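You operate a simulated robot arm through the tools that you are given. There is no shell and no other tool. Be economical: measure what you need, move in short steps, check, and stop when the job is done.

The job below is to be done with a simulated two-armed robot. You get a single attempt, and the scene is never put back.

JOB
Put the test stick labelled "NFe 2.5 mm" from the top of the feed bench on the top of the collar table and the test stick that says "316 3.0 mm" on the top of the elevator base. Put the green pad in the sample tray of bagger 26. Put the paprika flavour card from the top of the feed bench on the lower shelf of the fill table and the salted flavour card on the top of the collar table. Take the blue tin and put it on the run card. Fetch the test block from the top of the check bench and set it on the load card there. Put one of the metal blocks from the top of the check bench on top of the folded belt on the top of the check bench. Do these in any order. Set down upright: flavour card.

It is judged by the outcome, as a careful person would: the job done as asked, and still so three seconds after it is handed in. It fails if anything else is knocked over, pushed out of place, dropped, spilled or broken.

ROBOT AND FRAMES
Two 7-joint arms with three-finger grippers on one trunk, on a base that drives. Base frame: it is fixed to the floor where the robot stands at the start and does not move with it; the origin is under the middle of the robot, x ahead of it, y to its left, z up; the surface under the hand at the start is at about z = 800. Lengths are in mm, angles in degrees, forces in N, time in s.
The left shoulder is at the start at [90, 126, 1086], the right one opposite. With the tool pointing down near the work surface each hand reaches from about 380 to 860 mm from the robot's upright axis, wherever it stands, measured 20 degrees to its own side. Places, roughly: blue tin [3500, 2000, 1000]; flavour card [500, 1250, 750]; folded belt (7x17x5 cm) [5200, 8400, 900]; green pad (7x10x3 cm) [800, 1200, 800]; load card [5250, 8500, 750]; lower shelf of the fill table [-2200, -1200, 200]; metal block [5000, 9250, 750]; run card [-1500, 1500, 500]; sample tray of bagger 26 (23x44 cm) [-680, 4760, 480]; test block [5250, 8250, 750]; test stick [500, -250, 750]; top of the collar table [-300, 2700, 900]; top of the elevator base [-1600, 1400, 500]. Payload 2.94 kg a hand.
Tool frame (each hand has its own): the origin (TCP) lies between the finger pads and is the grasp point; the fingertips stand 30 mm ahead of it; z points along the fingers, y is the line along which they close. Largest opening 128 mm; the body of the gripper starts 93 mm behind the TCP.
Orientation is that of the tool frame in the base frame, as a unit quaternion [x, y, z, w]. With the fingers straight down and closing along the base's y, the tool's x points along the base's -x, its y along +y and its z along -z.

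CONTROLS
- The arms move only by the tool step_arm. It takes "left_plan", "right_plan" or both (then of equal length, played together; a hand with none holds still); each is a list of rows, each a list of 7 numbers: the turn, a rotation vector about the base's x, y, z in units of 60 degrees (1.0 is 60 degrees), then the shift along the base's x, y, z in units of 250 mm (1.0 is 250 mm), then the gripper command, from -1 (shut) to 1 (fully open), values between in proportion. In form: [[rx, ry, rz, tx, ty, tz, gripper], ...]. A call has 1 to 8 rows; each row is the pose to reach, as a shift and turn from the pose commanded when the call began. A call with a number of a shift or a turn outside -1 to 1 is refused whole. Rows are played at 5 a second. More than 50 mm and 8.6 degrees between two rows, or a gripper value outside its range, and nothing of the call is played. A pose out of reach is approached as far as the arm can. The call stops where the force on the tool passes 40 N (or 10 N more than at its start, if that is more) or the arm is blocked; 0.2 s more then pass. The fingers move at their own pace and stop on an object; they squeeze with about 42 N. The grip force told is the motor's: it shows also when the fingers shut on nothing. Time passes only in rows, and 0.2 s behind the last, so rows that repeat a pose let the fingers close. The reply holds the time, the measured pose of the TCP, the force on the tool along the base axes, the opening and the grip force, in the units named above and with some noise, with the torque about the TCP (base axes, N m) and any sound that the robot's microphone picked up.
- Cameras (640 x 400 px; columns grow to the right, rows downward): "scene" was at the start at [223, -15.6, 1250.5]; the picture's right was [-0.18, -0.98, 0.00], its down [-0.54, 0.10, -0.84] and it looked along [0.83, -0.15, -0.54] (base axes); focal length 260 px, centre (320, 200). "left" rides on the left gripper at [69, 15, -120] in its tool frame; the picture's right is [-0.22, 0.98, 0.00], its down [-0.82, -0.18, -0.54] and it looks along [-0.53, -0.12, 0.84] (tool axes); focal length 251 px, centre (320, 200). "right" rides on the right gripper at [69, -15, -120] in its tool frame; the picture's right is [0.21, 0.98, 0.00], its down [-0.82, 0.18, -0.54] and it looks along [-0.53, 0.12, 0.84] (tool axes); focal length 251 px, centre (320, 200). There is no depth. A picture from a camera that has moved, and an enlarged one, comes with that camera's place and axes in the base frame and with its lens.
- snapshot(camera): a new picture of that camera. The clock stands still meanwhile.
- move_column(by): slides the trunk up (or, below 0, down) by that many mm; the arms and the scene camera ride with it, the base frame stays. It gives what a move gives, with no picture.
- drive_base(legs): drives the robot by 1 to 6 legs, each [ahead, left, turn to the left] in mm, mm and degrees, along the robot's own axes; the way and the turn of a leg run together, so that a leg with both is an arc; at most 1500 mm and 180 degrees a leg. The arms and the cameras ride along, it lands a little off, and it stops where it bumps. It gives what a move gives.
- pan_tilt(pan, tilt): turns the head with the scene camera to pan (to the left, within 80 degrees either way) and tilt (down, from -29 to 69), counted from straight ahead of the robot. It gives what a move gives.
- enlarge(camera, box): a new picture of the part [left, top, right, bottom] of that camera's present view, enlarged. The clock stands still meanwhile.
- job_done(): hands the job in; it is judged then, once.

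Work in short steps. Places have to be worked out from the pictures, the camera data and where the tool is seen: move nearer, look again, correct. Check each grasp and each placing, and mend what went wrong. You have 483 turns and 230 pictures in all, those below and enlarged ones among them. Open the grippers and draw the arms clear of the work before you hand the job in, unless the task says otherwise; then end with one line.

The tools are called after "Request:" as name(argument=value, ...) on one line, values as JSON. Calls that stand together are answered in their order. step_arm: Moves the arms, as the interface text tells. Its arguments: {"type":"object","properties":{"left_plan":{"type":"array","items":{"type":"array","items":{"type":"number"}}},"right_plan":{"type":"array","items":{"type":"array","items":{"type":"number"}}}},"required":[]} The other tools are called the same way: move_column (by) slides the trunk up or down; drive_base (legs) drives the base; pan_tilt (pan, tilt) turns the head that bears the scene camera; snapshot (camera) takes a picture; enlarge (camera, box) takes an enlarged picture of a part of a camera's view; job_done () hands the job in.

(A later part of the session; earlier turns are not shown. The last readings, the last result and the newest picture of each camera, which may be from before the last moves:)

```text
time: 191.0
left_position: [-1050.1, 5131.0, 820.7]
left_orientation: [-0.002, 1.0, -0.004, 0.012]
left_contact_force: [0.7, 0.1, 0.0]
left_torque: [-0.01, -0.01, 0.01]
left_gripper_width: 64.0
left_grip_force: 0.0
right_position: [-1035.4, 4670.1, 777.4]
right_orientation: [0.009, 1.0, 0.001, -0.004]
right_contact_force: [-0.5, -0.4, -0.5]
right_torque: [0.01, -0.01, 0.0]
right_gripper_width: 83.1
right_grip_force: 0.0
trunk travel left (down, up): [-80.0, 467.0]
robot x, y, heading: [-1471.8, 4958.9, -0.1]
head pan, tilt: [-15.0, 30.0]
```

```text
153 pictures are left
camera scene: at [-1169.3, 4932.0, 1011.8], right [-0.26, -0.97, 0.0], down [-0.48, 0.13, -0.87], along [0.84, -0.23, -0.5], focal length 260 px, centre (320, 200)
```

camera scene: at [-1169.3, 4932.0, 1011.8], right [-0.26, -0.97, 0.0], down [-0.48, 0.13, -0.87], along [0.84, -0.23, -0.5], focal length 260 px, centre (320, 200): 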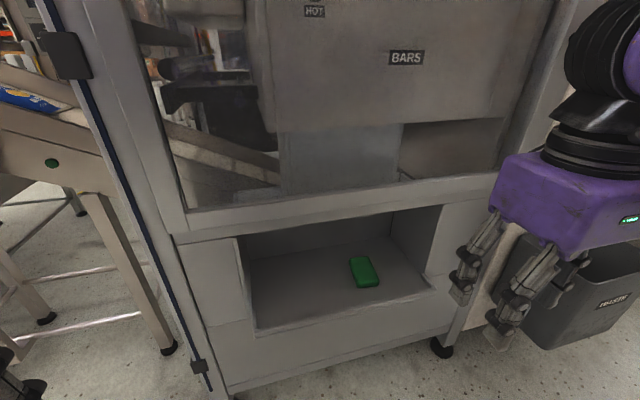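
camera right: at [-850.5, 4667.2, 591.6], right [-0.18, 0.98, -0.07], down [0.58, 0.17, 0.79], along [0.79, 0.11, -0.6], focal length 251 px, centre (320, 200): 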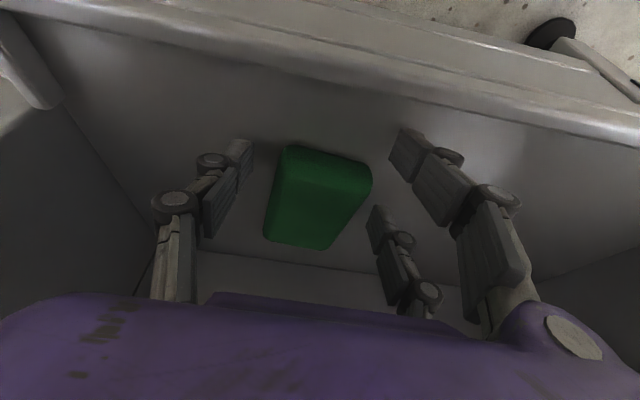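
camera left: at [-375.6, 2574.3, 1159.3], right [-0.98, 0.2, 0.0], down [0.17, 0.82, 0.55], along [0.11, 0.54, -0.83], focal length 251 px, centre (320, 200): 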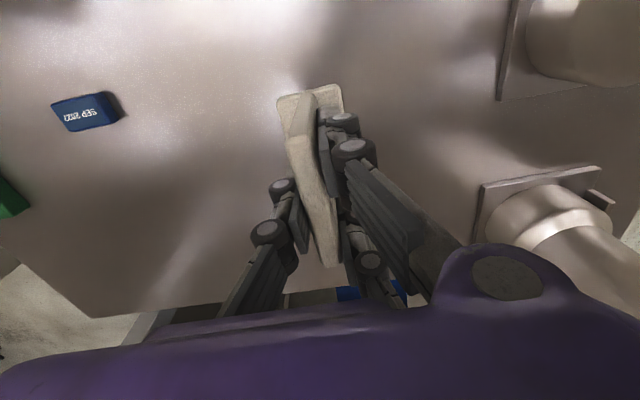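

Next I go toward the check bench. I raise the trunk, back off, turn left and look around.

Request:
move_column(by=220)

Request:
drive_base(legs=[[-200, 0, 0], [0, 0, 80]])

Request:
pan_tilt(pan=0, tilt=10)

Request:
snapshot(camera="scene")

Request:
pan_tilt(pan=-60, tilt=10)

Request:
snapshot(camera="scene")

```text
time: 193.4
left_position: [-1049.2, 5130.5, 1042.3]
left_orientation: [-0.001, 1.0, -0.005, 0.011]
left_contact_force: [0.6, -0.7, -0.2]
left_torque: [0.0, 0.04, -0.01]
left_gripper_width: 63.8
left_grip_force: 0.0
right_position: [-1035.9, 4668.7, 995.6]
right_orientation: [0.01, 1.0, 0.0, -0.005]
right_contact_force: [-0.3, -0.6, 0.3]
right_torque: [0.01, 0.03, -0.01]
right_gripper_width: 83.4
right_grip_force: 0.1
trunk travel left (down, up): [-300.0, 247.0]
robot x, y, heading: [-1470.9, 4960.2, -0.2]
head pan, tilt: [-15.0, 30.0]
```

```text
time: 198.4
left_position: [-1770.6, 5397.5, 1041.8]
left_orientation: [-0.644, 0.765, 0.004, 0.012]
left_contact_force: [0.5, 0.5, -0.3]
left_torque: [0.0, 0.01, -0.04]
left_gripper_width: 63.8
left_grip_force: 0.0
right_position: [-1312.3, 5334.5, 996.7]
right_orientation: [-0.636, 0.771, -0.002, -0.002]
right_contact_force: [0.9, 0.8, -0.7]
right_torque: [0.04, 0.0, 0.02]
right_gripper_width: 83.1
right_grip_force: 0.1
trunk travel left (down, up): [-300.0, 247.0]
robot x, y, heading: [-1669.3, 4954.8, 79.8]
head pan, tilt: [-15.0, 30.0]
```

```text
time: 199.2
left_position: [-1771.4, 5398.3, 1041.3]
left_orientation: [-0.644, 0.765, 0.004, 0.012]
left_contact_force: [0.5, -0.1, 0.0]
left_torque: [0.02, 0.01, 0.0]
left_gripper_width: 63.7
left_grip_force: 0.1
right_position: [-1311.4, 5333.3, 997.0]
right_orientation: [-0.636, 0.771, -0.002, -0.003]
right_contact_force: [0.1, 0.1, -0.3]
right_torque: [0.02, -0.01, -0.03]
right_gripper_width: 83.1
right_grip_force: 0.0
trunk travel left (down, up): [-300.0, 247.0]
robot x, y, heading: [-1670.3, 4957.7, 80.1]
head pan, tilt: [0.0, 10.0]
```

```text
152 pictures are left
camera scene: at [-1631.0, 5181.5, 1287.4], right [0.98, -0.18, 0.0], down [-0.03, -0.17, -0.98], along [0.17, 0.97, -0.17], focal length 260 px, centre (320, 200)
```

scene: 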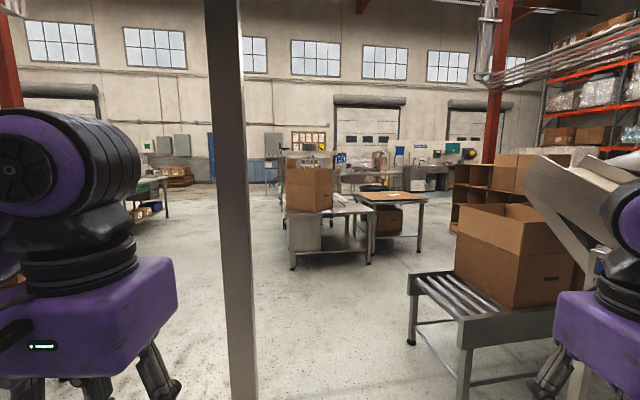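

```text
time: 200.5
left_position: [-1770.5, 5399.6, 1041.6]
left_orientation: [-0.645, 0.764, 0.004, 0.012]
left_contact_force: [0.2, 0.7, -1.0]
left_torque: [0.02, 0.0, 0.0]
left_gripper_width: 63.9
left_grip_force: 0.0
right_position: [-1312.9, 5334.1, 997.3]
right_orientation: [-0.636, 0.771, -0.002, -0.002]
right_contact_force: [-0.7, 0.3, -0.3]
right_torque: [-0.03, 0.0, 0.01]
right_gripper_width: 82.8
right_grip_force: 0.1
trunk travel left (down, up): [-300.0, 247.0]
robot x, y, heading: [-1670.8, 4955.8, 80.2]
head pan, tilt: [-60.0, 10.0]
```

```text
151 pictures are left
camera scene: at [-1559.9, 5121.8, 1287.4], right [0.34, -0.94, 0.0], down [-0.16, -0.06, -0.98], along [0.93, 0.34, -0.17], focal length 260 px, centre (320, 200)
```

scene: 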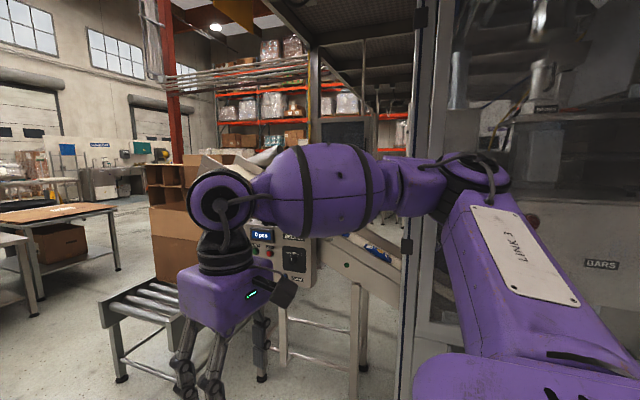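

A post stands at ≈[-1810,6350], a roller conveyor from x≈-730 at y 6230–6650, and tables beyond y≈8000. I drive between them to ≈[-1270,7250] and face east.

Request:
drive_base(legs=[[0, 0, 9.8], [900, -400, 0], [1400, 0, 0], [0, 0, -90]])

Request:
pan_tilt(pan=0, tilt=12)

Request:
snapshot(camera="scene")

```text
time: 205.4
left_position: [-1519.4, 6116.2, 1042.8]
left_orientation: [0.723, -0.69, -0.023, -0.008]
left_contact_force: [0.1, -0.6, -0.3]
left_torque: [0.0, 0.01, 0.0]
left_gripper_width: 63.8
left_grip_force: 0.0
right_position: [-1046.8, 6154.1, 1004.7]
right_orientation: [0.712, -0.702, -0.003, -0.004]
right_contact_force: [-0.8, 0.1, -0.1]
right_torque: [-0.01, -0.01, -0.01]
right_gripper_width: 83.1
right_grip_force: 0.1
trunk travel left (down, up): [-300.0, 247.0]
robot x, y, heading: [-1322.1, 5726.0, 91.7]
head pan, tilt: [-60.0, 10.0]
stopped in leg 2: the robot was blocked; the commanded pose is now the measured one
```

```text
time: 206.7
left_position: [-1518.4, 6115.9, 1042.0]
left_orientation: [0.721, -0.693, -0.022, -0.009]
left_contact_force: [0.0, -0.2, -0.2]
left_torque: [-0.02, 0.01, -0.02]
left_gripper_width: 64.0
left_grip_force: 0.1
right_position: [-1047.1, 6152.8, 1007.1]
right_orientation: [0.712, -0.702, -0.004, -0.006]
right_contact_force: [0.7, -0.2, -0.6]
right_torque: [0.02, -0.03, -0.03]
right_gripper_width: 83.4
right_grip_force: 0.1
trunk travel left (down, up): [-300.0, 247.0]
robot x, y, heading: [-1321.0, 5731.7, 91.7]
head pan, tilt: [0.0, 12.0]
```

```text
150 pictures are left
camera scene: at [-1328.5, 5933.3, 1288.8], right [1.0, 0.03, 0.0], down [0.01, -0.19, -0.98], along [-0.03, 0.98, -0.19], focal length 260 px, centre (320, 200)
```

scene: 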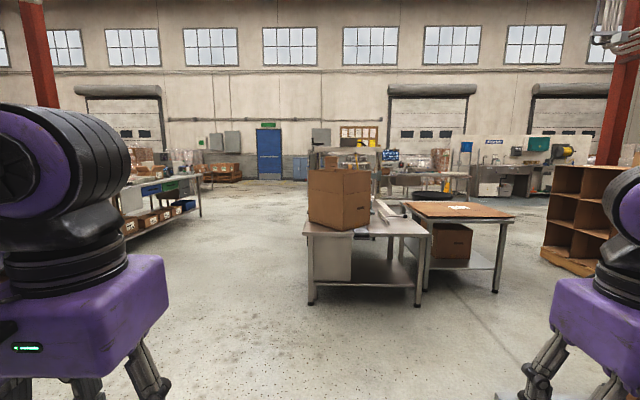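

The robot was blocked — likely the left arm met the post. I look left.

Request:
pan_tilt(pan=50, tilt=20)

Request:
snapshot(camera="scene")

Request:
snapshot(camera="left")

Request:
pan_tilt(pan=-60, tilt=20)

Request:
snapshot(camera="scene")

```text
time: 207.9
left_position: [-1518.6, 6117.2, 1043.3]
left_orientation: [0.721, -0.693, -0.022, -0.008]
left_contact_force: [-0.9, -0.4, 0.3]
left_torque: [0.02, 0.03, 0.02]
left_gripper_width: 63.8
left_grip_force: 0.0
right_position: [-1047.3, 6152.6, 1006.4]
right_orientation: [0.711, -0.703, -0.004, -0.006]
right_contact_force: [0.4, 0.1, 0.9]
right_torque: [-0.01, 0.0, -0.01]
right_gripper_width: 83.2
right_grip_force: 0.1
trunk travel left (down, up): [-300.0, 247.0]
robot x, y, heading: [-1319.9, 5729.8, 91.8]
head pan, tilt: [50.0, 20.0]
```

```text
149 pictures are left
camera scene: at [-1398.8, 5898.4, 1274.9], right [0.62, 0.78, 0.02], down [0.27, -0.19, -0.94], along [-0.74, 0.59, -0.33], focal length 260 px, centre (320, 200)
```

scene: 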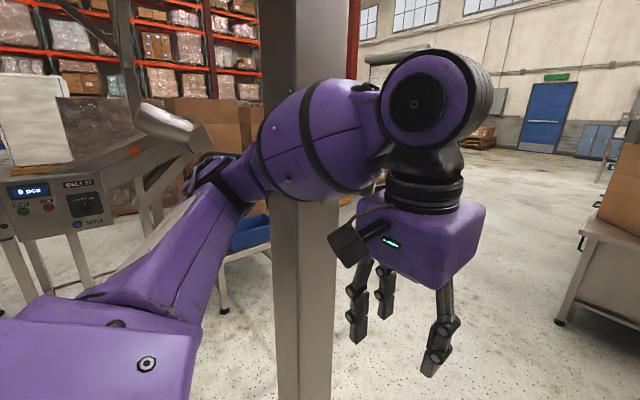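

```text
148 pictures are left
camera left: at [-1527.9, 6040.2, 1161.0], right [-0.98, 0.17, 0.03], down [0.16, 0.8, 0.57], along [0.08, 0.57, -0.82], focal length 251 px, centre (320, 200)
```

left: 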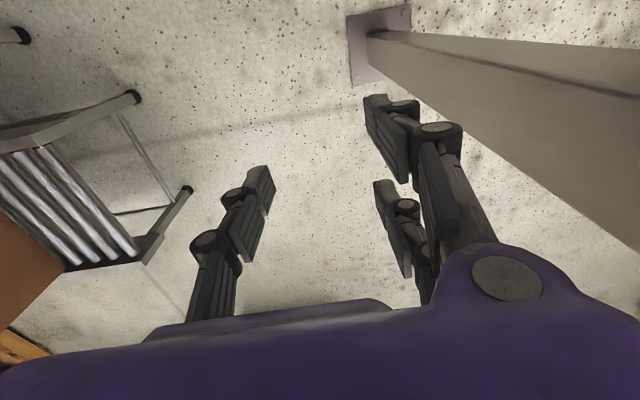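

```text
time: 209.8
left_position: [-1517.2, 6116.5, 1043.6]
left_orientation: [0.722, -0.692, -0.022, -0.009]
left_contact_force: [0.4, -0.1, -0.6]
left_torque: [0.0, -0.03, -0.03]
left_gripper_width: 64.1
left_grip_force: 0.0
right_position: [-1045.1, 6152.2, 1005.9]
right_orientation: [0.711, -0.703, -0.004, -0.005]
right_contact_force: [0.6, -0.6, -0.9]
right_torque: [-0.01, -0.02, 0.01]
right_gripper_width: 83.3
right_grip_force: 0.1
trunk travel left (down, up): [-300.0, 247.0]
robot x, y, heading: [-1319.3, 5731.7, 91.7]
head pan, tilt: [-60.0, 20.0]
```

```text
147 pictures are left
camera scene: at [-1246.3, 5889.3, 1275.0], right [0.52, -0.85, -0.02], down [-0.29, -0.16, -0.94], along [0.8, 0.5, -0.33], focal length 260 px, centre (320, 200)
```

scene: 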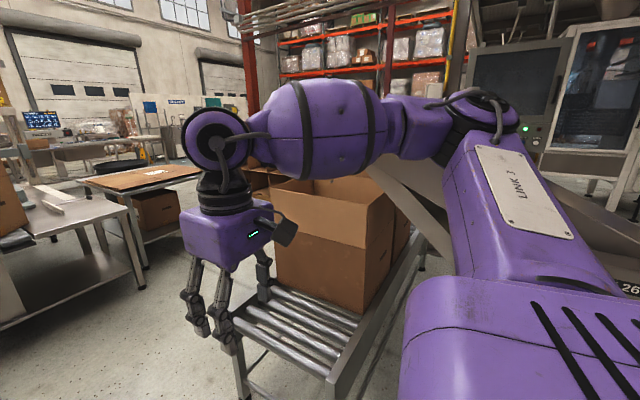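

The post is at ≈[-1742,6149], touching my left forearm; the conveyor's end is at x≈-720. I back off, shift right to x≈-1170 and pass between.

Request:
drive_base(legs=[[-100, 0, 0], [0, -150, -1.7], [800, 0, 0]])

```text
time: 216.4
left_position: [-1336.2, 6852.5, 1034.7]
left_orientation: [-0.707, 0.707, 0.013, 0.001]
left_contact_force: [0.1, 0.6, -0.8]
left_torque: [0.0, -0.02, 0.03]
left_gripper_width: 64.2
left_grip_force: 0.1
right_position: [-866.1, 6868.5, 996.8]
right_orientation: [-0.697, 0.717, -0.002, -0.002]
right_contact_force: [0.8, -0.5, -0.5]
right_torque: [-0.02, 0.0, 0.03]
right_gripper_width: 83.4
right_grip_force: 0.0
trunk travel left (down, up): [-300.0, 247.0]
robot x, y, heading: [-1158.3, 6441.6, 89.2]
head pan, tilt: [-60.0, 20.0]
```

Passed. I go on to y≈7230 and turn to face east.

Request:
drive_base(legs=[[790, 0, 0], [0, 0, -89]])

Request:
pan_tilt(pan=0, tilt=12)

Request:
snapshot(camera="scene")

```text
time: 224.6
left_position: [-730.0, 7401.6, 1035.3]
left_orientation: [0.011, 1.0, 0.008, 0.011]
left_contact_force: [0.5, 0.2, 0.3]
left_torque: [0.01, -0.03, 0.01]
left_gripper_width: 64.1
left_grip_force: 0.0
right_position: [-725.9, 6931.4, 997.2]
right_orientation: [0.024, 1.0, 0.0, -0.004]
right_contact_force: [0.1, 0.1, 0.0]
right_torque: [-0.01, 0.0, -0.02]
right_gripper_width: 83.3
right_grip_force: 0.1
trunk travel left (down, up): [-300.0, 247.0]
robot x, y, heading: [-1151.6, 7230.2, -2.1]
head pan, tilt: [-60.0, 20.0]
```

```text
time: 225.9
left_position: [-731.1, 7402.6, 1034.6]
left_orientation: [0.011, 1.0, 0.007, 0.01]
left_contact_force: [0.0, -0.5, 0.1]
left_torque: [-0.01, -0.04, -0.03]
left_gripper_width: 64.2
left_grip_force: 0.1
right_position: [-726.4, 6931.0, 996.8]
right_orientation: [0.025, 1.0, 0.001, -0.003]
right_contact_force: [0.0, -0.8, -0.3]
right_torque: [0.0, -0.01, 0.01]
right_gripper_width: 83.0
right_grip_force: 0.1
trunk travel left (down, up): [-300.0, 247.0]
robot x, y, heading: [-1151.7, 7232.6, -1.9]
head pan, tilt: [0.0, 12.0]
```

```text
146 pictures are left
camera scene: at [-922.0, 7224.5, 1284.2], right [-0.03, -1.0, 0.0], down [-0.21, 0.01, -0.98], along [0.98, -0.03, -0.21], focal length 260 px, centre (320, 200)
```

scene: 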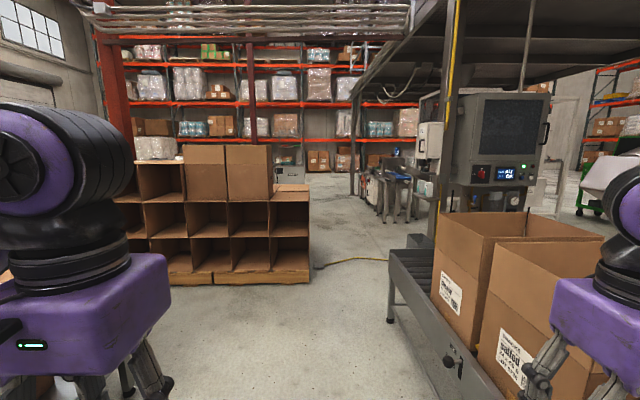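

The way continues east: conveyor with boxes on the right up to x≈830, pigeonhole unit ahead from y≥7257 at x≈1380. I drive ahead 1450 mm and look again.

Request:
drive_base(legs=[[1450, 60, 2]])

Request:
pan_tilt(pan=-15, tilt=18)

Request:
snapshot(camera="scene")

```text
time: 233.0
left_position: [700.7, 7442.9, 1034.4]
left_orientation: [-0.002, 1.0, 0.008, 0.01]
left_contact_force: [-0.8, -0.1, -0.4]
left_torque: [-0.01, -0.01, -0.01]
left_gripper_width: 63.9
left_grip_force: 0.1
right_position: [718.0, 6971.3, 996.3]
right_orientation: [0.013, 1.0, -0.001, -0.004]
right_contact_force: [-0.4, 1.0, -0.1]
right_torque: [-0.03, -0.01, 0.01]
right_gripper_width: 82.9
right_grip_force: 0.2
trunk travel left (down, up): [-300.0, 247.0]
robot x, y, heading: [284.1, 7264.3, -0.6]
head pan, tilt: [0.0, 12.0]
```

```text
time: 233.8
left_position: [700.8, 7442.9, 1034.4]
left_orientation: [-0.001, 1.0, 0.008, 0.01]
left_contact_force: [0.7, 0.7, 0.0]
left_torque: [0.02, 0.01, 0.03]
left_gripper_width: 63.8
left_grip_force: 0.1
right_position: [718.5, 6972.7, 996.5]
right_orientation: [0.012, 1.0, 0.0, -0.004]
right_contact_force: [0.2, -0.2, 0.5]
right_torque: [0.0, 0.0, 0.02]
right_gripper_width: 83.0
right_grip_force: 0.0
trunk travel left (down, up): [-300.0, 247.0]
robot x, y, heading: [284.6, 7264.1, -0.4]
head pan, tilt: [-15.0, 18.0]
```

```text
145 pictures are left
camera scene: at [511.3, 7236.5, 1274.4], right [-0.27, -0.96, 0.0], down [-0.3, 0.08, -0.95], along [0.92, -0.25, -0.31], focal length 260 px, centre (320, 200)
```

scene: 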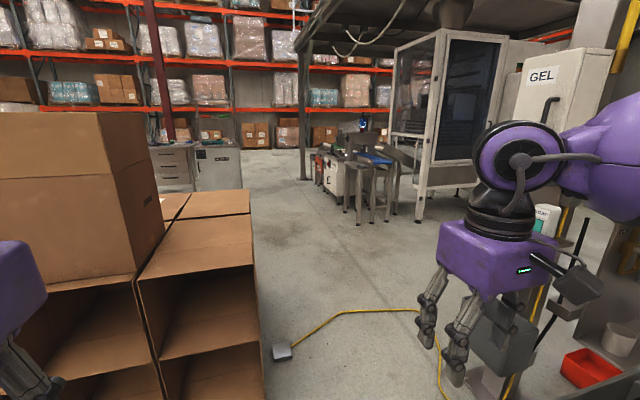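

A floor socket sits at ≈[1660,7134] with a cable across the gap. I steer past the conveyor corner to ≈[1180,6850] and look again.

Request:
drive_base(legs=[[650, -170, 0.4], [250, -230, 0]])

Request:
pan_tilt(pan=-30, tilt=30)

Request:
snapshot(camera="scene")

```text
time: 239.7
left_position: [1601.1, 7046.9, 1034.7]
left_orientation: [-0.007, 1.0, 0.009, 0.009]
left_contact_force: [0.6, -0.5, 0.2]
left_torque: [0.0, 0.01, 0.01]
left_gripper_width: 64.1
left_grip_force: 0.1
right_position: [1623.8, 6577.9, 996.6]
right_orientation: [0.006, 1.0, 0.0, -0.003]
right_contact_force: [0.7, -0.2, -1.0]
right_torque: [-0.01, 0.01, 0.01]
right_gripper_width: 82.9
right_grip_force: 0.0
trunk travel left (down, up): [-300.0, 247.0]
robot x, y, heading: [1188.2, 6865.6, 0.2]
head pan, tilt: [-15.0, 18.0]
```

```text
time: 240.5
left_position: [1600.1, 7048.4, 1036.0]
left_orientation: [-0.006, 1.0, 0.008, 0.011]
left_contact_force: [-0.6, -0.5, 0.4]
left_torque: [0.01, -0.03, -0.02]
left_gripper_width: 64.0
left_grip_force: 0.0
right_position: [1624.5, 6579.5, 996.7]
right_orientation: [0.006, 1.0, 0.0, -0.003]
right_contact_force: [-0.3, 0.1, -0.4]
right_torque: [0.01, -0.02, 0.01]
right_gripper_width: 83.1
right_grip_force: 0.1
trunk travel left (down, up): [-300.0, 247.0]
robot x, y, heading: [1191.4, 6858.8, 0.2]
head pan, tilt: [-30.0, 30.0]
```

```text
144 pictures are left
camera scene: at [1402.8, 6818.4, 1255.2], right [-0.5, -0.87, 0.0], down [-0.43, 0.25, -0.87], along [0.75, -0.43, -0.5], focal length 260 px, centre (320, 200)
```

scene: 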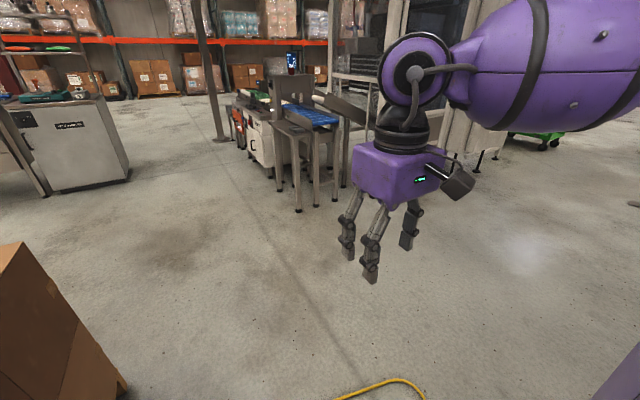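

Open floor beyond; I cross the cable carefully, keeping away from the socket.

Request:
drive_base(legs=[[250, -200, 0], [400, 0, 0], [500, 0, 0]])

Request:
pan_tilt(pan=30, tilt=15)

Request:
snapshot(camera="scene")

```text
time: 247.5
left_position: [2747.7, 6844.9, 1034.6]
left_orientation: [-0.007, 1.0, 0.008, 0.009]
left_contact_force: [-0.4, -0.1, -0.3]
left_torque: [-0.03, 0.03, 0.0]
left_gripper_width: 63.7
left_grip_force: 0.0
right_position: [2770.2, 6374.5, 997.6]
right_orientation: [0.006, 1.0, 0.0, -0.003]
right_contact_force: [-0.5, -0.2, 0.6]
right_torque: [0.0, -0.01, -0.01]
right_gripper_width: 83.0
right_grip_force: 0.0
trunk travel left (down, up): [-300.0, 247.0]
robot x, y, heading: [2335.0, 6659.5, 0.2]
head pan, tilt: [-30.0, 30.0]
```

```text
time: 248.8
left_position: [2746.5, 6844.7, 1034.4]
left_orientation: [-0.007, 1.0, 0.008, 0.01]
left_contact_force: [-0.2, -0.2, -0.2]
left_torque: [-0.03, -0.06, 0.01]
left_gripper_width: 64.2
left_grip_force: 0.0
right_position: [2769.1, 6374.5, 998.1]
right_orientation: [0.007, 1.0, -0.001, -0.003]
right_contact_force: [0.3, -0.5, 0.8]
right_torque: [0.0, 0.0, 0.01]
right_gripper_width: 83.1
right_grip_force: 0.0
trunk travel left (down, up): [-300.0, 247.0]
robot x, y, heading: [2334.4, 6660.5, 0.2]
head pan, tilt: [30.0, 15.0]
```

```text
143 pictures are left
camera scene: at [2550.8, 6706.9, 1279.3], right [0.5, -0.86, 0.0], down [-0.22, -0.13, -0.97], along [0.84, 0.49, -0.26], focal length 260 px, centre (320, 200)
```

scene: 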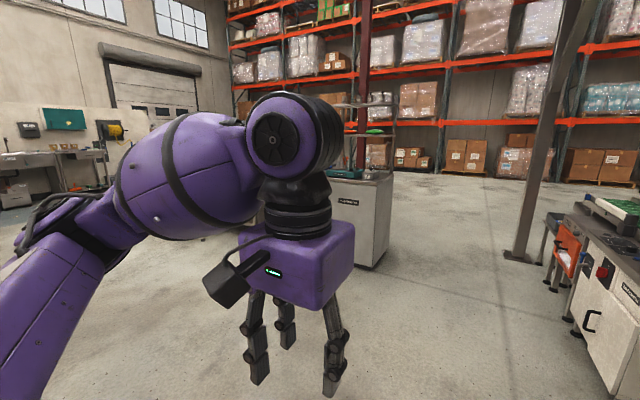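

Crossed without trouble. The check bench should be ahead-left; I move diagonally and look again.

Request:
drive_base(legs=[[800, 500, 0]])

Request:
pan_tilt(pan=10, tilt=15)

Request:
snapshot(camera="scene")

Request:
pan_tilt(pan=60, tilt=15)

Request:
snapshot(camera="scene")

```text
time: 253.7
left_position: [3553.2, 7336.0, 1034.4]
left_orientation: [-0.006, 1.0, 0.007, 0.01]
left_contact_force: [0.5, 0.0, 0.4]
left_torque: [-0.02, 0.02, 0.03]
left_gripper_width: 64.0
left_grip_force: 0.1
right_position: [3575.2, 6866.4, 996.4]
right_orientation: [0.008, 1.0, 0.0, -0.004]
right_contact_force: [0.2, -0.1, 0.1]
right_torque: [0.02, 0.04, 0.02]
right_gripper_width: 83.3
right_grip_force: 0.0
trunk travel left (down, up): [-300.0, 247.0]
robot x, y, heading: [3142.3, 7155.2, 0.2]
head pan, tilt: [30.0, 15.0]
```

```text
time: 254.6
left_position: [3553.3, 7336.0, 1035.5]
left_orientation: [-0.006, 1.0, 0.008, 0.01]
left_contact_force: [-0.8, -0.3, -0.5]
left_torque: [-0.02, 0.01, -0.02]
left_gripper_width: 64.3
left_grip_force: 0.0
right_position: [3574.2, 6866.9, 997.1]
right_orientation: [0.009, 1.0, 0.0, -0.004]
right_contact_force: [-0.4, 0.1, 0.7]
right_torque: [0.01, -0.01, 0.0]
right_gripper_width: 83.3
right_grip_force: 0.1
trunk travel left (down, up): [-300.0, 247.0]
robot x, y, heading: [3137.6, 7153.4, 0.0]
head pan, tilt: [10.0, 15.0]
```

```text
142 pictures are left
camera scene: at [3367.8, 7169.3, 1279.3], right [0.17, -0.98, 0.0], down [-0.25, -0.04, -0.97], along [0.95, 0.17, -0.26], focal length 260 px, centre (320, 200)
```

scene: 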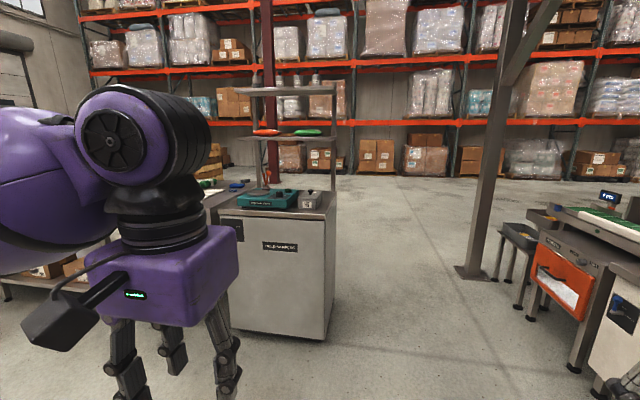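

```text
time: 255.8
left_position: [3554.0, 7336.3, 1035.0]
left_orientation: [-0.006, 1.0, 0.008, 0.01]
left_contact_force: [0.4, 0.5, 0.3]
left_torque: [0.01, 0.02, 0.0]
left_gripper_width: 64.1
left_grip_force: 0.1
right_position: [3574.2, 6866.1, 997.4]
right_orientation: [0.008, 1.0, 0.0, -0.004]
right_contact_force: [-0.3, -0.2, 0.1]
right_torque: [-0.01, 0.0, 0.04]
right_gripper_width: 83.3
right_grip_force: 0.1
trunk travel left (down, up): [-300.0, 247.0]
robot x, y, heading: [3144.7, 7154.7, 0.1]
head pan, tilt: [60.0, 15.0]
```

```text
141 pictures are left
camera scene: at [3322.7, 7233.9, 1279.3], right [0.87, -0.5, 0.0], down [-0.13, -0.22, -0.97], along [0.48, 0.84, -0.26], focal length 260 px, centre (320, 200)
```

scene: 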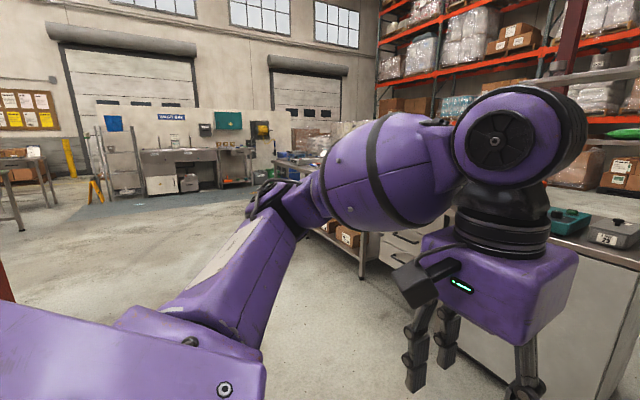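

The cabinet front is at x≈4715 (y 7380–8000); the check bench continues left of it. I drive to ≈[3840,8300].

Request:
drive_base(legs=[[0, 600, 0], [700, 550, 0]])

Request:
pan_tilt(pan=0, tilt=22)

Request:
snapshot(camera="scene")

```text
time: 266.4
left_position: [4252.1, 8483.2, 1035.6]
left_orientation: [-0.003, 1.0, 0.008, 0.009]
left_contact_force: [0.6, 0.7, -0.1]
left_torque: [-0.02, 0.03, 0.02]
left_gripper_width: 63.9
left_grip_force: 0.1
right_position: [4272.5, 8013.2, 996.3]
right_orientation: [0.01, 1.0, 0.0, -0.003]
right_contact_force: [-0.9, 0.4, 0.1]
right_torque: [-0.02, 0.01, 0.02]
right_gripper_width: 83.4
right_grip_force: 0.1
trunk travel left (down, up): [-300.0, 247.0]
robot x, y, heading: [3839.0, 8306.3, -0.4]
head pan, tilt: [60.0, 15.0]
```

```text
time: 267.7
left_position: [4252.7, 8483.1, 1035.4]
left_orientation: [-0.002, 1.0, 0.007, 0.01]
left_contact_force: [0.5, -0.7, 0.3]
left_torque: [0.0, 0.01, 0.02]
left_gripper_width: 63.9
left_grip_force: 0.0
right_position: [4270.9, 8012.7, 997.1]
right_orientation: [0.011, 1.0, 0.001, -0.003]
right_contact_force: [-0.4, -0.5, -0.1]
right_torque: [-0.01, 0.0, 0.0]
right_gripper_width: 83.3
right_grip_force: 0.1
trunk travel left (down, up): [-300.0, 247.0]
robot x, y, heading: [3837.1, 8300.9, -0.3]
head pan, tilt: [0.0, 22.0]
```

```text
140 pictures are left
camera scene: at [4067.0, 8300.4, 1267.9], right [-0.01, -1.0, 0.0], down [-0.37, 0.0, -0.93], along [0.93, 0.0, -0.37], focal length 260 px, centre (320, 200)
```

scene: 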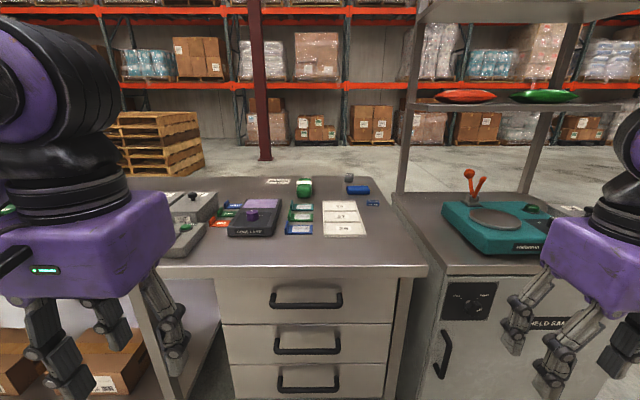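

I'm facing the bench; I enlarge its top.

Request:
enlarge(camera="scene", box=[165, 165, 425, 275])

Request:
pan_tilt(pan=45, tilt=22)

Request:
snapshot(camera="scene")

```text
2.46 times, centred on (295, 220) of scene
camera zoom: at [4067.0, 8300.4, 1267.9], right [-0.01, -1.0, 0.0], down [-0.37, 0.0, -0.93], along [0.93, 0.0, -0.37], focal length 639 px, centre (382, 151)
```

zoom: 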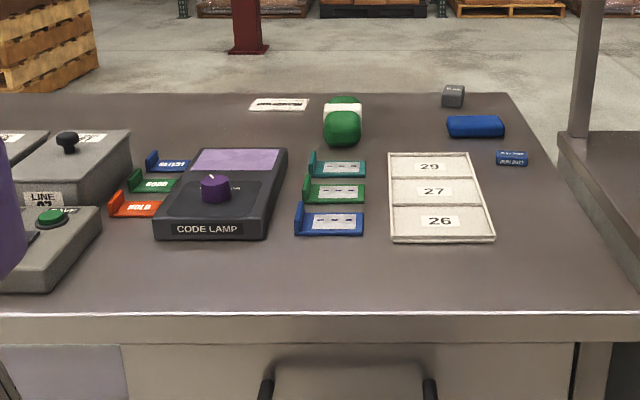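

```text
time: 268.8
left_position: [4252.2, 8482.8, 1035.9]
left_orientation: [-0.002, 1.0, 0.008, 0.009]
left_contact_force: [0.1, 0.3, 0.2]
left_torque: [0.02, -0.06, -0.04]
left_gripper_width: 63.7
left_grip_force: 0.1
right_position: [4271.5, 8013.1, 998.5]
right_orientation: [0.01, 1.0, 0.0, -0.004]
right_contact_force: [0.0, 0.4, -0.1]
right_torque: [-0.05, -0.05, 0.0]
right_gripper_width: 83.1
right_grip_force: 0.0
trunk travel left (down, up): [-300.0, 247.0]
robot x, y, heading: [3839.1, 8299.0, -0.3]
head pan, tilt: [45.0, 22.0]
```

```text
138 pictures are left
camera scene: at [4040.2, 8366.0, 1267.9], right [0.7, -0.71, 0.0], down [-0.27, -0.26, -0.93], along [0.66, 0.65, -0.37], focal length 260 px, centre (320, 200)
```

scene: 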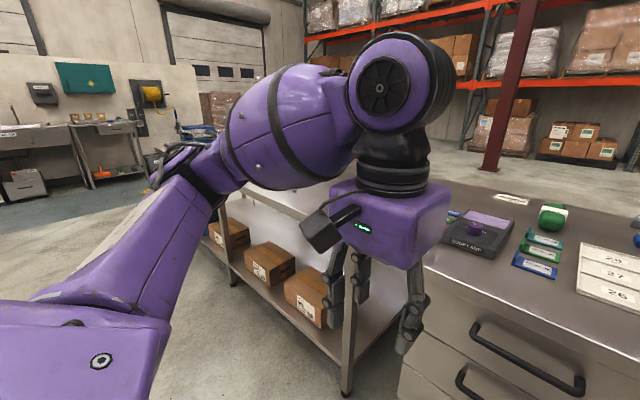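

Items of interest (load card ≈[5310,8510], belt ≈[5110,8370], test block ≈[5315,8157]) lie near the bench's back edge, beyond reach from here. I drive around the cabinet to the bench's back side.

Request:
drive_base(legs=[[0, -1400, 0], [1400, 0, 0], [750, 0, 0], [0, 1500, 0]])

Request:
pan_tilt(pan=0, tilt=20)

Request:
snapshot(camera="scene")

```text
time: 286.1
left_position: [5178.7, 7057.9, 1039.7]
left_orientation: [-0.043, 0.999, 0.022, 0.005]
left_contact_force: [0.9, -0.5, 0.1]
left_torque: [-0.02, 0.03, 0.01]
left_gripper_width: 64.1
left_grip_force: 0.0
right_position: [5228.8, 6585.1, 1000.7]
right_orientation: [-0.021, 1.0, 0.009, 0.006]
right_contact_force: [0.4, 0.2, -0.2]
right_torque: [0.02, 0.07, 0.05]
right_gripper_width: 83.1
right_grip_force: 0.0
trunk travel left (down, up): [-300.0, 247.0]
robot x, y, heading: [4795.8, 6861.5, 3.1]
head pan, tilt: [45.0, 22.0]
stopped in leg 2: the robot was blocked; the commanded pose is now the measured one
```

```text
time: 287.2
left_position: [5177.4, 7058.8, 1040.0]
left_orientation: [-0.042, 0.999, 0.023, 0.006]
left_contact_force: [0.0, -0.9, -0.1]
left_torque: [0.03, 0.03, -0.01]
left_gripper_width: 63.9
left_grip_force: 0.2
right_position: [5226.7, 6586.2, 1001.6]
right_orientation: [-0.019, 1.0, 0.009, 0.008]
right_contact_force: [0.0, -0.2, 0.0]
right_torque: [-0.02, 0.0, 0.04]
right_gripper_width: 83.1
right_grip_force: 0.1
trunk travel left (down, up): [-300.0, 247.0]
robot x, y, heading: [4797.2, 6867.7, 3.3]
head pan, tilt: [0.0, 20.0]
```

```text
137 pictures are left
camera scene: at [4999.7, 6855.0, 1276.1], right [0.05, -1.0, -0.02], down [-0.32, 0.0, -0.95], along [0.95, 0.06, -0.32], focal length 260 px, centre (320, 200)
```

scene: 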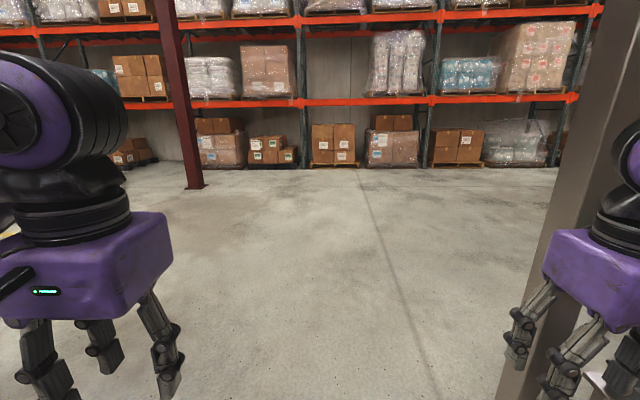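

Blocked again — I check the left side.

Request:
pan_tilt(pan=55, tilt=20)

Request:
snapshot(camera="scene")

Request:
pan_tilt(pan=-60, tilt=20)

Request:
snapshot(camera="scene")

```text
time: 288.4
left_position: [5177.7, 7058.0, 1039.7]
left_orientation: [-0.042, 0.999, 0.021, 0.007]
left_contact_force: [0.8, 0.5, 0.3]
left_torque: [-0.03, 0.01, 0.0]
left_gripper_width: 63.9
left_grip_force: 0.1
right_position: [5226.7, 6584.4, 1001.5]
right_orientation: [-0.019, 1.0, 0.008, 0.008]
right_contact_force: [0.0, -0.1, 0.6]
right_torque: [0.0, 0.01, -0.03]
right_gripper_width: 82.9
right_grip_force: 0.0
trunk travel left (down, up): [-300.0, 247.0]
robot x, y, heading: [4798.3, 6868.3, 3.2]
head pan, tilt: [55.0, 20.0]
```

```text
136 pictures are left
camera scene: at [4955.8, 6929.1, 1276.6], right [0.85, -0.53, 0.01], down [-0.16, -0.27, -0.95], along [0.51, 0.8, -0.32], focal length 260 px, centre (320, 200)
```

scene: 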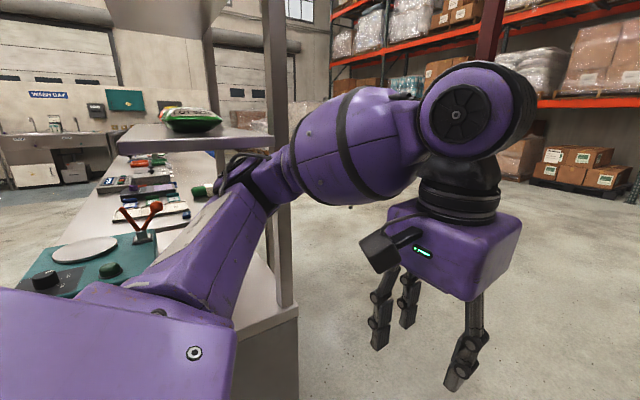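

```text
time: 290.4
left_position: [5177.7, 7058.8, 1040.5]
left_orientation: [-0.041, 0.999, 0.022, 0.007]
left_contact_force: [0.5, -0.8, 0.2]
left_torque: [-0.01, 0.02, 0.01]
left_gripper_width: 64.2
left_grip_force: 0.0
right_position: [5226.4, 6585.3, 1002.5]
right_orientation: [-0.019, 1.0, 0.009, 0.009]
right_contact_force: [-0.3, 0.2, 0.2]
right_torque: [0.0, 0.03, 0.03]
right_gripper_width: 83.1
right_grip_force: 0.1
trunk travel left (down, up): [-300.0, 247.0]
robot x, y, heading: [4802.3, 6864.5, 3.2]
head pan, tilt: [-60.0, 20.0]
```

```text
135 pictures are left
camera scene: at [4957.3, 6772.2, 1273.7], right [-0.84, -0.55, -0.03], down [-0.16, 0.3, -0.94], along [0.52, -0.78, -0.34], focal length 260 px, centre (320, 200)
```

scene: 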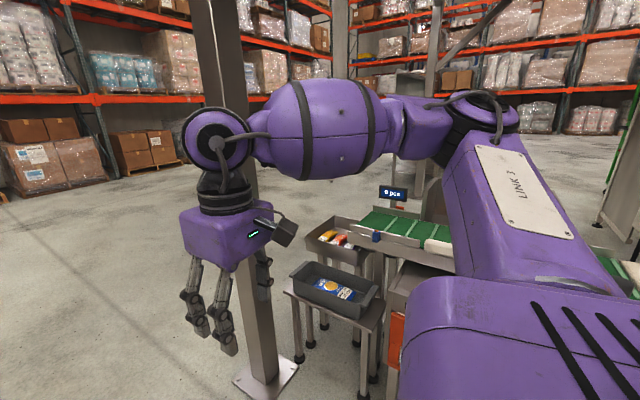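

My left elbow touched the rigid shelf upright (nothing moved). I back off, shift right, pass it, then swing around.

Request:
drive_base(legs=[[-130, 0, -3.2], [0, -110, 0], [600, 0, 0], [300, 300, 0], [450, 0, 0]])

```text
time: 301.0
left_position: [6420.7, 7233.9, 1027.1]
left_orientation: [-0.01, 1.0, 0.012, -0.005]
left_contact_force: [0.4, -0.4, -0.3]
left_torque: [0.0, 0.01, 0.03]
left_gripper_width: 63.9
left_grip_force: 0.1
right_position: [6441.6, 6759.9, 998.2]
right_orientation: [0.01, 1.0, 0.0, -0.004]
right_contact_force: [-0.2, 0.7, 0.1]
right_torque: [-0.02, 0.01, 0.0]
right_gripper_width: 83.2
right_grip_force: 0.0
trunk travel left (down, up): [-300.0, 247.0]
robot x, y, heading: [6009.9, 7049.4, -0.4]
head pan, tilt: [-60.0, 20.0]
```

Passed. Now north along the bench's back side, then turn to face it.

Request:
drive_base(legs=[[100, 1300, 0], [0, 0, 90], [0, 0, 90.4]])

Request:
pan_tilt(pan=0, tilt=28)

Request:
snapshot(camera="scene")

```text
time: 320.3
left_position: [5717.8, 8212.7, 1026.6]
left_orientation: [0.999, -0.035, 0.004, 0.013]
left_contact_force: [0.4, 0.2, -0.3]
left_torque: [0.0, 0.02, 0.03]
left_gripper_width: 64.0
left_grip_force: 0.0
right_position: [5738.3, 8687.6, 998.1]
right_orientation: [0.999, -0.054, 0.003, 0.0]
right_contact_force: [-0.1, -0.8, 0.6]
right_torque: [0.04, 0.0, 0.02]
right_gripper_width: 83.1
right_grip_force: 0.1
trunk travel left (down, up): [-300.0, 247.0]
robot x, y, heading: [6145.6, 8364.9, 174.6]
head pan, tilt: [-60.0, 20.0]
```

```text
time: 321.6
left_position: [5718.0, 8212.2, 1025.2]
left_orientation: [0.999, -0.034, 0.005, 0.012]
left_contact_force: [-0.5, -0.5, -0.4]
left_torque: [0.02, 0.01, -0.01]
left_gripper_width: 64.0
left_grip_force: 0.1
right_position: [5738.6, 8685.5, 997.7]
right_orientation: [0.999, -0.053, 0.004, 0.0]
right_contact_force: [0.2, 0.1, 0.3]
right_torque: [0.03, 0.0, 0.01]
right_gripper_width: 83.5
right_grip_force: 0.1
trunk travel left (down, up): [-300.0, 247.0]
robot x, y, heading: [6143.9, 8360.3, 174.7]
head pan, tilt: [0.0, 28.0]
```

```text
134 pictures are left
camera scene: at [5917.7, 8382.7, 1258.3], right [0.09, 1.0, 0.0], down [0.47, -0.04, -0.88], along [-0.88, 0.08, -0.47], focal length 260 px, centre (320, 200)
```

scene: 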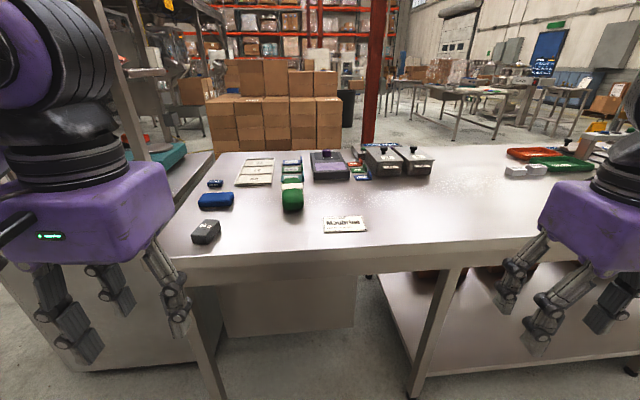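

I enlarge the bench items.

Request:
enlarge(camera="scene", box=[180, 140, 380, 260])

Request:
enlarge(camera="scene", box=[480, 130, 620, 200])

```text
3.20 times, centred on (280, 200) of scene
camera zoom: at [5917.7, 8382.7, 1258.3], right [0.09, 1.0, 0.0], down [0.47, -0.04, -0.88], along [-0.88, 0.08, -0.47], focal length 831 px, centre (448, 200)
```

zoom: 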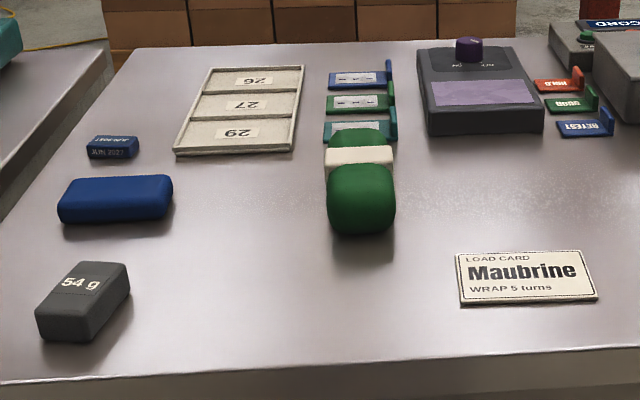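

```text
4.57 times, centred on (550, 165) of scene
camera zoom: at [5917.7, 8382.7, 1258.3], right [0.09, 1.0, 0.0], down [0.47, -0.04, -0.88], along [-0.88, 0.08, -0.47], focal length 1187 px, centre (-731, 360)
```

zoom: 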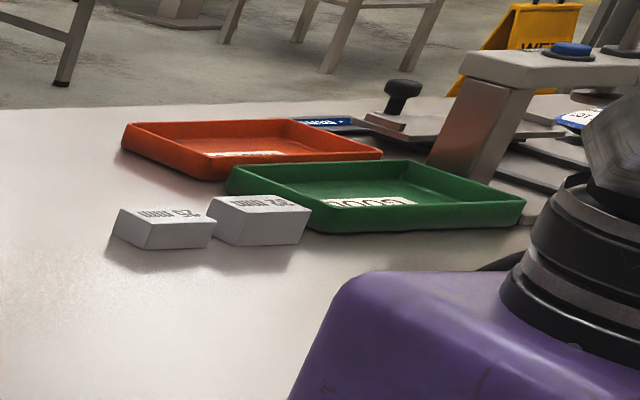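

Test block "54 g" ≈[5366,8150], load card ≈[5334,8503], folded green belt ≈[5199,8362], metal blocks ≈[5051,9222] and [5038,9323]; bench top z≈869. I square up and drive in.

Request:
drive_base(legs=[[0, 0, 5.3], [320, 20, 0]])

Request:
snapshot(camera="left")

Request:
snapshot(camera="scene")

```text
time: 324.2
left_position: [5414.4, 8150.6, 1026.1]
left_orientation: [1.0, 0.013, 0.005, 0.012]
left_contact_force: [-0.5, -0.3, 0.2]
left_torque: [-0.03, -0.03, 0.0]
left_gripper_width: 64.0
left_grip_force: 0.2
right_position: [5389.8, 8624.5, 997.1]
right_orientation: [1.0, -0.004, 0.004, 0.0]
right_contact_force: [-1.2, -0.5, 0.3]
right_torque: [0.01, 0.01, 0.0]
right_gripper_width: 83.1
right_grip_force: 0.1
trunk travel left (down, up): [-300.0, 247.0]
robot x, y, heading: [5823.6, 8340.1, -179.9]
head pan, tilt: [0.0, 28.0]
```

```text
131 pictures are left
camera left: at [5483.3, 8139.5, 1148.2], right [-0.19, -0.98, 0.02], down [-0.83, 0.17, 0.53], along [-0.52, 0.08, -0.85], focal length 251 px, centre (320, 200)
```

left: 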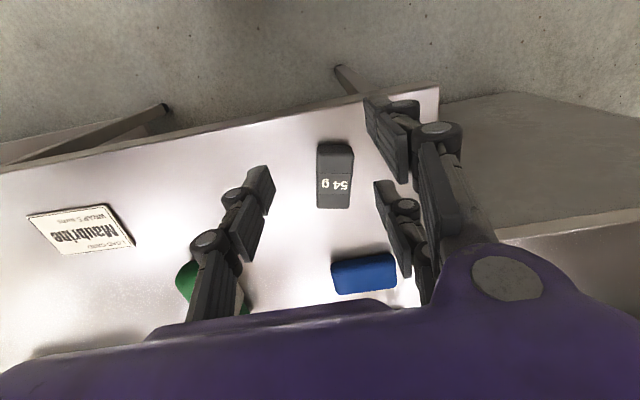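

```text
130 pictures are left
camera scene: at [5597.5, 8339.7, 1258.2], right [0.0, 1.0, 0.0], down [0.47, 0.0, -0.88], along [-0.88, 0.0, -0.47], focal length 260 px, centre (320, 200)
```

scene: 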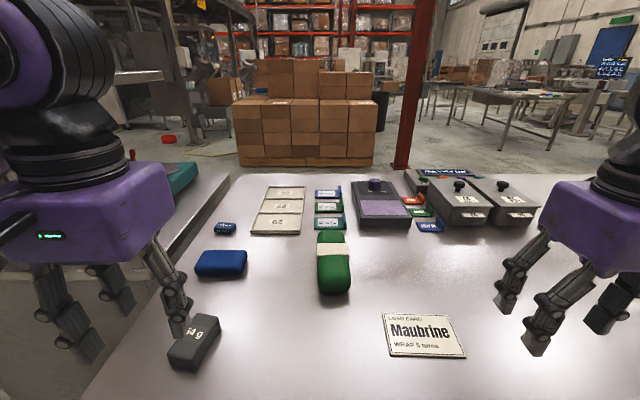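

Block "54 g" centre ≈[5354,8142], long axis at 171°. I turn the left hand and lower around it.

Request:
step_arm(left_plan=[[0, 0, -0.09, -0.12, -0.015, 0, 0.25], [0, 0, -0.175, -0.24, -0.032, -0.05, 0.25], [0, 0, -0.175, -0.24, -0.032, -0.2, 0.25], [0, 0, -0.175, -0.24, -0.032, -0.3, 0.25], [0, 0, -0.175, -0.24, -0.032, -0.32, 0.25]])

Request:
snapshot(camera="left")

```text
time: 325.4
left_position: [5355.1, 8142.1, 947.8]
left_orientation: [0.997, -0.078, 0.004, 0.012]
left_contact_force: [0.3, -0.2, -0.6]
left_torque: [-0.02, -0.01, -0.02]
left_gripper_width: 80.1
left_grip_force: 0.0
right_position: [5390.1, 8625.5, 997.5]
right_orientation: [1.0, -0.006, 0.004, 0.0]
right_contact_force: [-0.7, -0.6, -0.4]
right_torque: [-0.01, 0.02, 0.0]
right_gripper_width: 83.1
right_grip_force: 0.1
trunk travel left (down, up): [-300.0, 247.0]
robot x, y, heading: [5825.2, 8341.5, -179.8]
head pan, tilt: [0.0, 28.0]
```

```text
129 pictures are left
camera left: at [5420.4, 8119.2, 1069.0], right [-0.36, -0.93, 0.02], down [-0.79, 0.32, 0.53], along [-0.5, 0.17, -0.85], focal length 251 px, centre (320, 200)
```

left: 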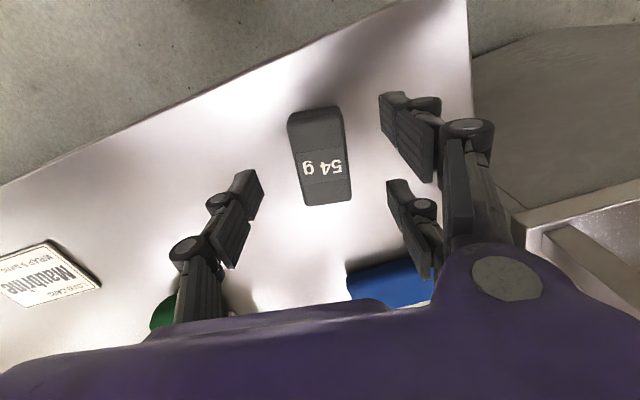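

Aligned. I lower to z≈903 and close.

Request:
step_arm(left_plan=[[0, 0, 0.03, 0, -0.015, -0.1, 0.25], [0, 0, 0.03, 0, -0.015, -0.16, 0.25], [0, 0, 0.03, 0, -0.015, -0.18, 0.25], [0, 0, 0.03, 0, -0.015, -0.18, -1], [0, 0, 0.03, 0, -0.015, -0.18, -1], [0, 0, 0.03, 0, -0.015, -0.18, -1], [0, 0, 0.03, 0, -0.015, -0.18, -1]])

Request:
snapshot(camera="left")

```text
time: 327.0
left_position: [5354.9, 8138.2, 901.7]
left_orientation: [0.998, -0.062, 0.004, 0.012]
left_contact_force: [0.1, 0.2, 0.7]
left_torque: [0.0, 0.01, 0.01]
left_gripper_width: 41.2
left_grip_force: 42.1
right_position: [5389.3, 8624.6, 998.2]
right_orientation: [1.0, -0.005, 0.003, 0.0]
right_contact_force: [0.4, -0.2, -0.1]
right_torque: [-0.04, 0.0, 0.02]
right_gripper_width: 83.1
right_grip_force: 0.0
trunk travel left (down, up): [-300.0, 247.0]
robot x, y, heading: [5825.4, 8342.1, -179.9]
head pan, tilt: [0.0, 28.0]
```

```text
128 pictures are left
camera left: at [5421.5, 8117.0, 1023.3], right [-0.33, -0.94, 0.02], down [-0.8, 0.29, 0.53], along [-0.5, 0.16, -0.85], focal length 251 px, centre (320, 200)
```

left: 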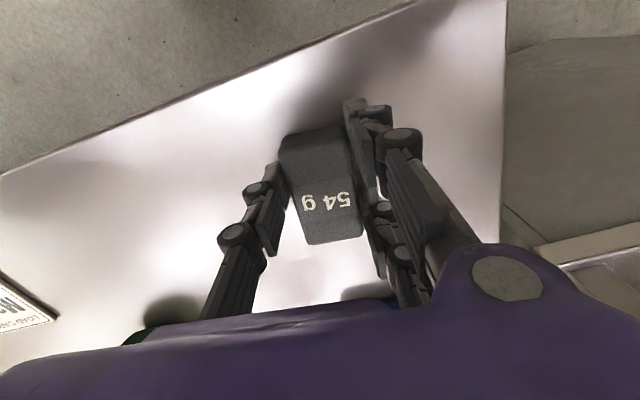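

Gripped at 41 mm. I lift it slowly 120 mm.

Request:
step_arm(left_plan=[[0, 0, 0, 0, 0, 0.03, -1], [0, 0, 0, 0, 0, 0.08, -1], [0, 0, 0, 0, 0, 0.16, -1], [0, 0, 0, 0, 0, 0.26, -1], [0, 0, 0, 0, 0, 0.38, -1], [0, 0, 0, 0, 0, 0.48, -1]])

Request:
snapshot(camera="left")

```text
time: 328.4
left_position: [5354.2, 8141.4, 1022.5]
left_orientation: [0.998, -0.062, 0.003, 0.012]
left_contact_force: [-0.1, 0.3, -0.6]
left_torque: [-0.02, 0.04, 0.02]
left_gripper_width: 41.1
left_grip_force: 42.2
right_position: [5390.3, 8625.5, 996.7]
right_orientation: [1.0, -0.005, 0.002, 0.0]
right_contact_force: [0.7, 0.4, 0.1]
right_torque: [0.01, 0.04, 0.01]
right_gripper_width: 83.0
right_grip_force: 0.1
trunk travel left (down, up): [-300.0, 247.0]
robot x, y, heading: [5827.7, 8344.2, -179.6]
head pan, tilt: [0.0, 28.0]
```

```text
127 pictures are left
camera left: at [5421.3, 8119.2, 1143.8], right [-0.33, -0.94, 0.02], down [-0.8, 0.29, 0.53], along [-0.5, 0.16, -0.85], focal length 251 px, centre (320, 200)
```

left: 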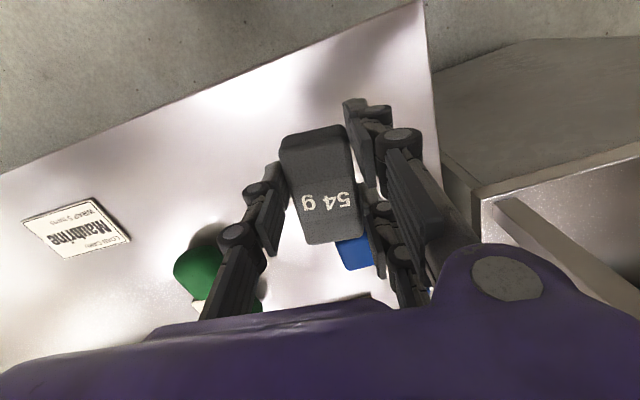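

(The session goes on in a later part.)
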